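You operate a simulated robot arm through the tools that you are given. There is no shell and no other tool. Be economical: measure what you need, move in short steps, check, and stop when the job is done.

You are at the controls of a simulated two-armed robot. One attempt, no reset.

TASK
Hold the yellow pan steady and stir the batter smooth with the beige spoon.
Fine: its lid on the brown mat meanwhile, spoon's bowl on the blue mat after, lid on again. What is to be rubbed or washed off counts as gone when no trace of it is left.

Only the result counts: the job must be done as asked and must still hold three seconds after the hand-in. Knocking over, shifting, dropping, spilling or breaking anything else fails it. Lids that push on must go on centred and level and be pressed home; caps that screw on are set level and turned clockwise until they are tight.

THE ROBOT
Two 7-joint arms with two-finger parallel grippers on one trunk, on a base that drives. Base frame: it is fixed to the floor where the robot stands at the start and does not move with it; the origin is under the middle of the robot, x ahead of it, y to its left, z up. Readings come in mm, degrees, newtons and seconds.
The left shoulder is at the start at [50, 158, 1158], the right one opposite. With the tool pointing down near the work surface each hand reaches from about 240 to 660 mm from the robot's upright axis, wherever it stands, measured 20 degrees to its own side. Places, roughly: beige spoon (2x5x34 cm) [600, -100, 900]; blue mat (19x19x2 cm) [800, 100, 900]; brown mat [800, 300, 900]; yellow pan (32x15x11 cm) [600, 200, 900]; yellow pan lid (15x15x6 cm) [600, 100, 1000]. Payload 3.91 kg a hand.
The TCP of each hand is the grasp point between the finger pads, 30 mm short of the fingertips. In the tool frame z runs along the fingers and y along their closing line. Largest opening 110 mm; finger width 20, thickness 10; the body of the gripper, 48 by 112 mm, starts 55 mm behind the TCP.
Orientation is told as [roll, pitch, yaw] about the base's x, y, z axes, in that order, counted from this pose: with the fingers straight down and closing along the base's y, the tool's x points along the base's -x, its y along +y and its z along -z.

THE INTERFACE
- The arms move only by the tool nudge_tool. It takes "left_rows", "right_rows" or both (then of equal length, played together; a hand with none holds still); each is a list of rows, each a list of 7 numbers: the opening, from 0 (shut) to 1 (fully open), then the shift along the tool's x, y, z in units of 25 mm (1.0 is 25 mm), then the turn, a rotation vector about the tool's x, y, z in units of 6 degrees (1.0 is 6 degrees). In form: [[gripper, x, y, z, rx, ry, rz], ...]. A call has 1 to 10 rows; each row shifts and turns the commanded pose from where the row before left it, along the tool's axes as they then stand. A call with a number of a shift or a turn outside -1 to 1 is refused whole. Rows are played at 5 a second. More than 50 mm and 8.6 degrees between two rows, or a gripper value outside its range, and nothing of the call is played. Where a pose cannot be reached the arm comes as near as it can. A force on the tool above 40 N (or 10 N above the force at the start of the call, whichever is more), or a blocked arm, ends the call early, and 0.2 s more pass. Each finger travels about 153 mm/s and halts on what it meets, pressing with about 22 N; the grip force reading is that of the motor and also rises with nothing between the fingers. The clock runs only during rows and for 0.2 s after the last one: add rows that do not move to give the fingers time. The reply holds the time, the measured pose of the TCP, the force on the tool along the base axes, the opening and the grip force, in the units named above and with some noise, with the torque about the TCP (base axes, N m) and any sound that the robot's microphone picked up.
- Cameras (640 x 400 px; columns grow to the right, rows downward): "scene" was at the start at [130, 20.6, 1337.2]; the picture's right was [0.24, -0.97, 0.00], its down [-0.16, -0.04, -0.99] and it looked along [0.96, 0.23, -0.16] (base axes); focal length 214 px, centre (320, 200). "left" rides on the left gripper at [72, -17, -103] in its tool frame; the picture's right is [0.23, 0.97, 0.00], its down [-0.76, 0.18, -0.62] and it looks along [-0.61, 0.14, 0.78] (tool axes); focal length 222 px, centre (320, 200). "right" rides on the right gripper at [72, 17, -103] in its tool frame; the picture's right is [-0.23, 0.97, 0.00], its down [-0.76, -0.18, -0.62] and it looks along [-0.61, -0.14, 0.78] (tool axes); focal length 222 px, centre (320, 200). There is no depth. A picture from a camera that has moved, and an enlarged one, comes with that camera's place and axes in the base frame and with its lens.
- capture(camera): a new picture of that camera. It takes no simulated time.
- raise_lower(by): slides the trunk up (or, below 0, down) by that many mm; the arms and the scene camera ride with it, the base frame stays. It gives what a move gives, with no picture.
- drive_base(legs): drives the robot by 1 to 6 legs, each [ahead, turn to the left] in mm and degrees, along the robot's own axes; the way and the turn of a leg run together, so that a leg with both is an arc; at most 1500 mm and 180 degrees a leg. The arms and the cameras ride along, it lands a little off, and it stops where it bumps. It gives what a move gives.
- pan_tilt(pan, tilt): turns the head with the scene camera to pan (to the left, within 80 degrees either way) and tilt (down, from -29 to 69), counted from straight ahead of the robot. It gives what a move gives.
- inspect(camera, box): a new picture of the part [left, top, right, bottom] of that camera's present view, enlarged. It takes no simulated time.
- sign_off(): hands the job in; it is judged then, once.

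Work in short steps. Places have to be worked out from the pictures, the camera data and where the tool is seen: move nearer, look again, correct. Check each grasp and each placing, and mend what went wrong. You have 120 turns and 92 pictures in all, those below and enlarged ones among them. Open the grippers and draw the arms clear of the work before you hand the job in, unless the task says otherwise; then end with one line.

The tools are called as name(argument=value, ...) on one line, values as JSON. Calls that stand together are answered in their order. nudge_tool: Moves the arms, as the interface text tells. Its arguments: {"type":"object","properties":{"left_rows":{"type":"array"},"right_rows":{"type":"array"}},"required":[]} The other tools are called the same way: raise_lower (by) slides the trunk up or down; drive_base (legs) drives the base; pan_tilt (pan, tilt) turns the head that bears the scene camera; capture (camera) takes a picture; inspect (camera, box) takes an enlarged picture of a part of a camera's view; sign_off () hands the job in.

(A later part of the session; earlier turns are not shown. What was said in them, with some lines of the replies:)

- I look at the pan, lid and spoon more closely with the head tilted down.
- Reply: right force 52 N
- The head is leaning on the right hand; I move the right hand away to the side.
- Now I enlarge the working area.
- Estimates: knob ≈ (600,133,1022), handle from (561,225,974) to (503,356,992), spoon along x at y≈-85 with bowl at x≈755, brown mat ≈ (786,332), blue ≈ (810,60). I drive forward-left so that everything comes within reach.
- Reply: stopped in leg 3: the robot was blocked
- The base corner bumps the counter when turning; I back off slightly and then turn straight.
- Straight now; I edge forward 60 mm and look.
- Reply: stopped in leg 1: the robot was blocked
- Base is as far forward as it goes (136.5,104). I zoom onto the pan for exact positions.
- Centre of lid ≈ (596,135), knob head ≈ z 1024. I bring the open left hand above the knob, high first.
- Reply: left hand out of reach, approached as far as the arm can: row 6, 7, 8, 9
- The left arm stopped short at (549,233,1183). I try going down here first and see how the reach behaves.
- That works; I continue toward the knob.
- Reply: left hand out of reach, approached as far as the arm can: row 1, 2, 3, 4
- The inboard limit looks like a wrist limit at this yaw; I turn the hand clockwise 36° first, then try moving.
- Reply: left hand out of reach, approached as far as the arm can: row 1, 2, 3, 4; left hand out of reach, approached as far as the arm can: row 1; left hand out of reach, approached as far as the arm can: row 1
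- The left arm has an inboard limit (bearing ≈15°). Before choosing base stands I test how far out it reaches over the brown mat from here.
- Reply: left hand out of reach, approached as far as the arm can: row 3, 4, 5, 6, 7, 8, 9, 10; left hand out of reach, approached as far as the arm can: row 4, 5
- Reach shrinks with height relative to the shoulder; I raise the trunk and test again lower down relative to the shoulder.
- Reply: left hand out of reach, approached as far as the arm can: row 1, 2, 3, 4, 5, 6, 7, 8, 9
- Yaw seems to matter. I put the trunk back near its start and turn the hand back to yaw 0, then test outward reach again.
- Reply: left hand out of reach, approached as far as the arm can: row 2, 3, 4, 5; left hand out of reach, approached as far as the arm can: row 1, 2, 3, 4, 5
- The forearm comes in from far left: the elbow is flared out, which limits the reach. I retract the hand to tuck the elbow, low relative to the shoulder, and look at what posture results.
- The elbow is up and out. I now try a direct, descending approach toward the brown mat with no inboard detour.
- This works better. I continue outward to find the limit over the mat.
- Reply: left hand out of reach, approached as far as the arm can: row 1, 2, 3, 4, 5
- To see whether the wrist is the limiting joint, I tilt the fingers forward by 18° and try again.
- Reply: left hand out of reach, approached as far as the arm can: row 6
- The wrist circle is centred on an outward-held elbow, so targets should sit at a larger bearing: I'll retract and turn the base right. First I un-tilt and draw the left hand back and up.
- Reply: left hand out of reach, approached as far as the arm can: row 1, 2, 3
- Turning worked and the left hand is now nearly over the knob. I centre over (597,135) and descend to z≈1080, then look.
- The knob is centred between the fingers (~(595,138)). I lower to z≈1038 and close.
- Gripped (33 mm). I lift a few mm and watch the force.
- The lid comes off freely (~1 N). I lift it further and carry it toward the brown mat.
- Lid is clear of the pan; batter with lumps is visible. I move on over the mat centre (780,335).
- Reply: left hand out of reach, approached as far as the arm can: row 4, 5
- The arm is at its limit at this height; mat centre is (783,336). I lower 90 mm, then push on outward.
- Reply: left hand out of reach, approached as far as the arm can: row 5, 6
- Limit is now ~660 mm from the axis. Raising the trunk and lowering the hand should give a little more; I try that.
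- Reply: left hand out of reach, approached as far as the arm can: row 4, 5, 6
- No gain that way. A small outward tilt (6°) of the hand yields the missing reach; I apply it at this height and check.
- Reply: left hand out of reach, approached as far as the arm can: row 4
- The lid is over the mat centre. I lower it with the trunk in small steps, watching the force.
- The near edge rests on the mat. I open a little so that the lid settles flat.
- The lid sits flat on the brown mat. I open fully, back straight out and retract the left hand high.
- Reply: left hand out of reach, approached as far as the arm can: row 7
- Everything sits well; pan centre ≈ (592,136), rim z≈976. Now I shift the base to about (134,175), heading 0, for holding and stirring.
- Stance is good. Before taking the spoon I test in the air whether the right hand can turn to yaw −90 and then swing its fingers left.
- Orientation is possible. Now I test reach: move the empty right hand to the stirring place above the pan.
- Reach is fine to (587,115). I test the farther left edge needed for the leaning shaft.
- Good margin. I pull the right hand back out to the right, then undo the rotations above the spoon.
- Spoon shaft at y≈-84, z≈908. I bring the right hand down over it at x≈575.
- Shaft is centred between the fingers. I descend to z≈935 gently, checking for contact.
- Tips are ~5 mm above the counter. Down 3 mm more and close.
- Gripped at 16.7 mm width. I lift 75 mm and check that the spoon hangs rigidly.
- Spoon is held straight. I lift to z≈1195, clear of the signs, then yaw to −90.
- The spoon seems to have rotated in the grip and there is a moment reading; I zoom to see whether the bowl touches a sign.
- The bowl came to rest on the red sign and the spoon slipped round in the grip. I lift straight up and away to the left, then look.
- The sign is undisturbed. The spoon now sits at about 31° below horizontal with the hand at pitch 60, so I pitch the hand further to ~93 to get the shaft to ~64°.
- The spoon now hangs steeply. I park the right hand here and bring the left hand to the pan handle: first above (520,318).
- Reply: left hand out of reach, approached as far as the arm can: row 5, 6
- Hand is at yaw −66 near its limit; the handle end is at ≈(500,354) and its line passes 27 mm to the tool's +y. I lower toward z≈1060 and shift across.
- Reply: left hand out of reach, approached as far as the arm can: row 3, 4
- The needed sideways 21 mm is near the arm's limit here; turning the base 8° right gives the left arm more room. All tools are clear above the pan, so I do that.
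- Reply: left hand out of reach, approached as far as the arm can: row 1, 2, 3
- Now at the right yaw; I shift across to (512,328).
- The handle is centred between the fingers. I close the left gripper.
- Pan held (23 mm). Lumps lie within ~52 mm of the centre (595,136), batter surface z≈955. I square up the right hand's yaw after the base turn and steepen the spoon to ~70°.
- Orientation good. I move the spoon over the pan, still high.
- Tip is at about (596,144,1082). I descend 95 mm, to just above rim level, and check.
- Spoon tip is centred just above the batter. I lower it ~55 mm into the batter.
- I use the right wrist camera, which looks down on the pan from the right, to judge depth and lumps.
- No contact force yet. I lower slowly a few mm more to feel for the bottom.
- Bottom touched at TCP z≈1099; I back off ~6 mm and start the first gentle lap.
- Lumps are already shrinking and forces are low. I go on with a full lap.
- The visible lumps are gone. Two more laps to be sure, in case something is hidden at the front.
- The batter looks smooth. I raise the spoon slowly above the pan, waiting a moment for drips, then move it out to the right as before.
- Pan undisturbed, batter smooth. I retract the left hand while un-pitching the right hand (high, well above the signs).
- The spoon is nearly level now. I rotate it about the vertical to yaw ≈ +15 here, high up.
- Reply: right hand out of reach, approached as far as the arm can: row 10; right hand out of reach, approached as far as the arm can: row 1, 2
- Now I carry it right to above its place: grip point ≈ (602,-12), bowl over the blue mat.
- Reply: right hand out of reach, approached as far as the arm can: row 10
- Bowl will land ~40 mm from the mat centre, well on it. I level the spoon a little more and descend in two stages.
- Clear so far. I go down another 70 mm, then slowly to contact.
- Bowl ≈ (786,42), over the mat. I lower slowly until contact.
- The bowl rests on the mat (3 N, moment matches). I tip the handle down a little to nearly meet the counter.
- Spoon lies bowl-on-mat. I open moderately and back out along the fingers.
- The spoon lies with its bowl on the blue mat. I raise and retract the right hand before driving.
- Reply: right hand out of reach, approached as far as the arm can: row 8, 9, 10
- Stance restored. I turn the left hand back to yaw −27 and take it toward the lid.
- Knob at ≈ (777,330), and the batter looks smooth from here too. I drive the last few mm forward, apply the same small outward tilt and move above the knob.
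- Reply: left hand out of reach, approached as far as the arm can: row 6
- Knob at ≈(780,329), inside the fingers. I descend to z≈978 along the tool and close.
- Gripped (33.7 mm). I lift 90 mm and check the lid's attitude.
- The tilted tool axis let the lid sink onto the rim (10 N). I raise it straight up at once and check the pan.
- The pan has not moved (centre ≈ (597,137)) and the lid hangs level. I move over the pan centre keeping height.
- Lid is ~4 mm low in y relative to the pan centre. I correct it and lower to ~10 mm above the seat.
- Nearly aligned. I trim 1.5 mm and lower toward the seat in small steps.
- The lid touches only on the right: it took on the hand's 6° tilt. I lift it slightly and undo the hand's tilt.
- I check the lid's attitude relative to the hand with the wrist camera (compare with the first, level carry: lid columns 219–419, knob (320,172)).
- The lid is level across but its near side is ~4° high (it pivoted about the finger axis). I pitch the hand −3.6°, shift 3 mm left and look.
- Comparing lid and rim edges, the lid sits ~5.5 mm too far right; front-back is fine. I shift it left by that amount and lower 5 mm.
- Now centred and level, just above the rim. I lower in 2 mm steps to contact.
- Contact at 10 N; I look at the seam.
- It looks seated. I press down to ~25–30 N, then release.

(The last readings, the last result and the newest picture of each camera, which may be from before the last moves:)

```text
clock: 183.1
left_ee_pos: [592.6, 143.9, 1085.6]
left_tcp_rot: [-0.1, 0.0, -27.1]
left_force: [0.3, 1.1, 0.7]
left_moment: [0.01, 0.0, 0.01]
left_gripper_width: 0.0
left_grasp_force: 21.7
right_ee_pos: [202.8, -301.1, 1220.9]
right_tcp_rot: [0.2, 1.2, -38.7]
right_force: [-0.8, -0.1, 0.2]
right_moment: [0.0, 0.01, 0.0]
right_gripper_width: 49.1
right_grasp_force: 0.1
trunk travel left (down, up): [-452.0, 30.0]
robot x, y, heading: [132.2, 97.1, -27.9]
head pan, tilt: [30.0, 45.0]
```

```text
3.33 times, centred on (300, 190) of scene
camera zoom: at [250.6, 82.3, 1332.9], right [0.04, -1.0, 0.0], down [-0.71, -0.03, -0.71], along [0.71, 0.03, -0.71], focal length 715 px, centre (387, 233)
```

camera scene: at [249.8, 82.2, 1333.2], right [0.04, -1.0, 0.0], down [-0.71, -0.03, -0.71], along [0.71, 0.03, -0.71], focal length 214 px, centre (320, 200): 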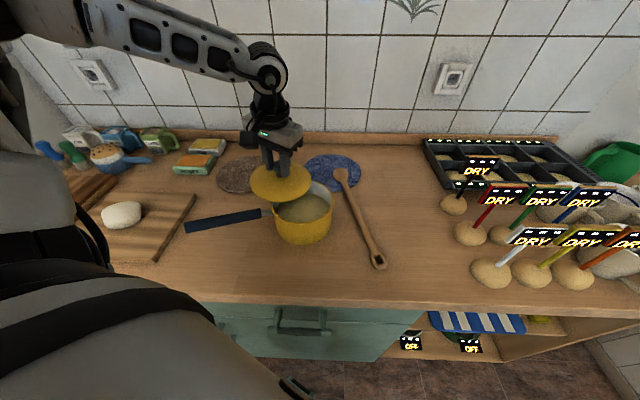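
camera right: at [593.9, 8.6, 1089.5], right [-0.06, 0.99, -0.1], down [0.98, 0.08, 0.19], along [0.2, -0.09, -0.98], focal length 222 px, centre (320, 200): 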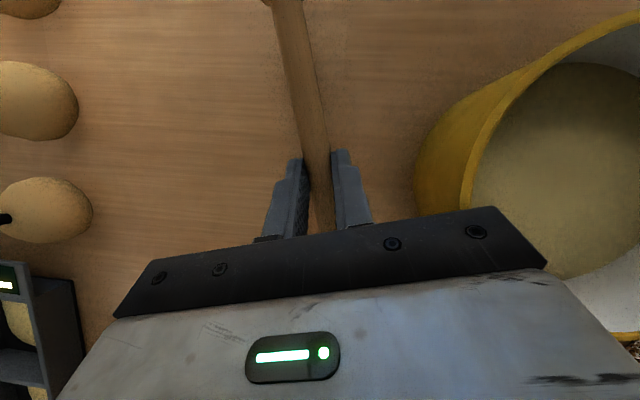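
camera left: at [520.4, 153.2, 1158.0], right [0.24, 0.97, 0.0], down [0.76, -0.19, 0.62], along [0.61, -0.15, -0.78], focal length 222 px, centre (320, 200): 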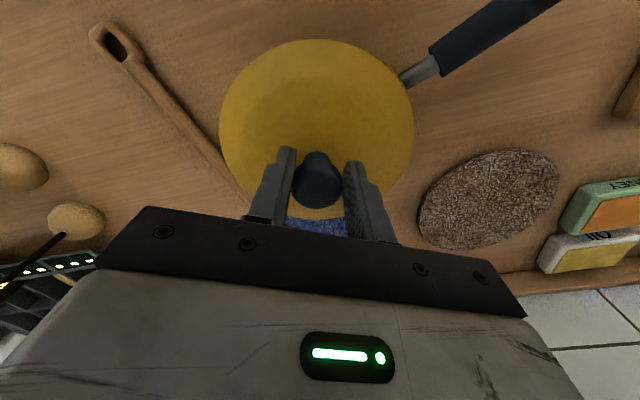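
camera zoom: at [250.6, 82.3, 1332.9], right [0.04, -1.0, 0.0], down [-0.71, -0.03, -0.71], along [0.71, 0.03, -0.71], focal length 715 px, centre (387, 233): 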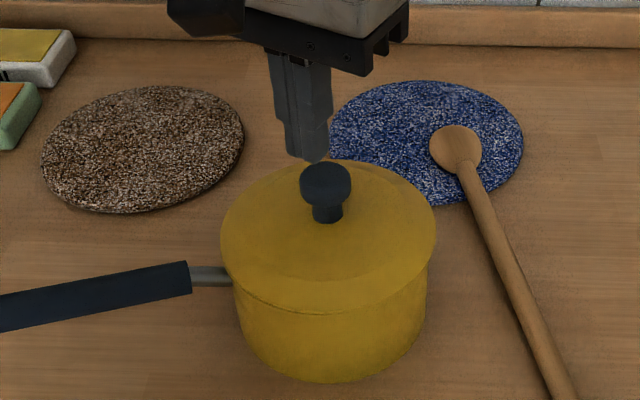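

The lid is on and level. For certainty I press on the knob top with the closed fingers: move over the knob (≈(598,134)) and push down.

nudge_tool(left_rows=[[0, -0.34, -0.23, 0, 0, 0, 0], [0, 0, 0, 0.35, 0, 0, 0], [0, 0, 0, 0.35, 0, 0, 0]])

nudge_tool(left_rows=[[0, 0, 0, 0.12, 0, 0, 0], [0, 0, 0, 0.12, 0, 0, 0], [0, 0, 0, 0.12, 0, 0, 0]])

```text
clock: 183.9
left_ee_pos: [598.0, 136.0, 1068.5]
left_tcp_rot: [0.0, -0.1, -27.0]
left_force: [-0.5, -0.1, 0.3]
left_moment: [-0.01, -0.01, -0.04]
left_gripper_width: 0.0
left_grasp_force: 22.0
right_ee_pos: [202.5, -302.4, 1221.0]
right_tcp_rot: [0.1, 1.2, -38.7]
right_force: [-0.5, 1.1, 0.4]
right_moment: [0.02, 0.01, 0.01]
right_gripper_width: 49.3
right_grasp_force: 0.0
trunk travel left (down, up): [-452.0, 30.0]
robot x, y, heading: [136.5, 101.8, -28.1]
head pan, tilt: [30.0, 45.0]
```

```text
clock: 184.7
left_ee_pos: [597.2, 136.2, 1059.7]
left_tcp_rot: [0.0, -0.4, -26.9]
left_force: [0.1, 3.7, 14.0]
left_moment: [0.17, 0.12, -0.08]
left_gripper_width: 0.2
left_grasp_force: 22.0
right_ee_pos: [201.1, -301.6, 1220.9]
right_tcp_rot: [0.1, 1.1, -38.7]
right_force: [-0.3, 0.4, -0.9]
right_moment: [0.0, 0.02, 0.0]
right_gripper_width: 49.4
right_grasp_force: 0.0
trunk travel left (down, up): [-452.0, 30.0]
robot x, y, heading: [131.5, 98.7, -28.0]
head pan, tilt: [30.0, 45.0]
```

Contact on the knob; I press a bit more firmly, then rise clear.

nudge_tool(left_rows=[[0, 0, 0, 0.14, 0, 0, 0], [0, 0, 0, 0.14, 0, 0, 0], [0, 0, 0, 0.1, 0, 0, 0]])

nudge_tool(left_rows=[[0, 0, 0, -0.5, 0, 0, 0], [0, 0, 0, -1, 0, 0, 0], [0, 0, 0, -1, 0, 0, 0], [0, 0.8, 0, -1, 0, 0, 0], [0.5, 1, 0, -1, 0, 0, 0], [1, 1, 0, -0.3, 0, 0, 0], [1, 1, 0.2, 0, 0, 0, 0], [1, 1, 0.2, 0, 0, 0, 0], [1, 1, 0.3, 0, 0, 0, 0]])

inspect(camera="scene", box=[180, 120, 420, 270])

```text
clock: 185.2
left_ee_pos: [598.2, 135.2, 1060.6]
left_tcp_rot: [0.1, -0.9, -27.0]
left_force: [-5.3, 5.2, 15.8]
left_moment: [0.23, 0.32, -0.01]
left_gripper_width: 0.2
left_grasp_force: 21.6
right_ee_pos: [201.7, -300.9, 1219.3]
right_tcp_rot: [0.2, 1.1, -38.7]
right_force: [-0.5, -0.5, 0.4]
right_moment: [0.03, -0.04, 0.03]
right_gripper_width: 49.5
right_grasp_force: 0.1
trunk travel left (down, up): [-452.0, 30.0]
robot x, y, heading: [135.7, 100.1, -27.7]
head pan, tilt: [30.0, 45.0]
stopped in row 2 (left hand): the force on the tool passed its limit at 46 N (the readings are from after the stop); the commanded pose is now the measured one
```

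```text
clock: 187.2
left_ee_pos: [476.5, 216.1, 1177.8]
left_tcp_rot: [-0.1, -0.8, -27.0]
left_force: [0.3, 0.0, -1.0]
left_moment: [-0.02, 0.03, 0.0]
left_gripper_width: 109.8
left_grasp_force: 0.0
right_ee_pos: [202.2, -301.3, 1220.4]
right_tcp_rot: [0.1, 1.1, -38.7]
right_force: [0.2, -0.3, -0.2]
right_moment: [-0.02, -0.01, -0.01]
right_gripper_width: 49.3
right_grasp_force: 0.1
trunk travel left (down, up): [-452.0, 30.0]
robot x, y, heading: [136.6, 97.9, -27.8]
head pan, tilt: [30.0, 45.0]
```

```text
2.67 times, centred on (300, 195) of scene
camera zoom: at [250.6, 83.1, 1333.0], right [0.04, -1.0, 0.0], down [-0.71, -0.03, -0.71], along [0.71, 0.03, -0.71], focal length 572 px, centre (373, 213)
```

zoom: 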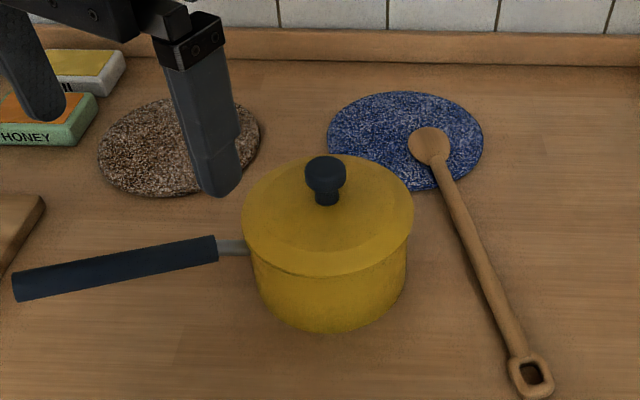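

The lid is centred, level and pressed home; pan, spoon and mats are in place. I open the right gripper and draw both arms further back.

nudge_tool(left_rows=[[1, 0, 0, -0.5, 0, 0, 0], [1, 0.6, 0.8, -0.5, 0, 0, 0], [1, 0.6, 0.8, 0, 0, 0, 0], [1, 0.6, 0.8, 0, 0, 0, 0], [1, 0.6, 0.8, 0, 0, 0, 0]], right_rows=[[1, 0, 0, 0, 0, 0, 0], [1, 0, 0, 0, 0, 0, 0], [1, 0, 0, 0, 0, 0, 0], [1, 0, 0, 0, 0, 0, 0], [1, 0, 0, 0, 0, 0, 0]])

sign_off()

```text
clock: 188.4
left_ee_pos: [458.1, 315.2, 1202.6]
left_tcp_rot: [0.0, -0.5, -27.0]
left_force: [-0.5, 0.9, 0.4]
left_moment: [-0.01, -0.02, 0.01]
left_gripper_width: 109.8
left_grasp_force: 0.0
right_ee_pos: [202.2, -302.1, 1220.5]
right_tcp_rot: [0.2, 1.2, -38.7]
right_force: [0.8, 0.0, -0.1]
right_moment: [0.01, -0.01, 0.01]
right_gripper_width: 109.8
right_grasp_force: 0.0
trunk travel left (down, up): [-452.0, 30.0]
robot x, y, heading: [133.0, 101.2, -27.7]
head pan, tilt: [30.0, 45.0]
```

```text
The job is handed in.
```

The batter is stirred with no lumps visible, the spoon's bowl rests on the blue mat, and the lid is back on the yellow pan, level and pressed down; along the way the spoon briefly rested on the red sign and the lid touched the pan's rim, with no visible shift of either.
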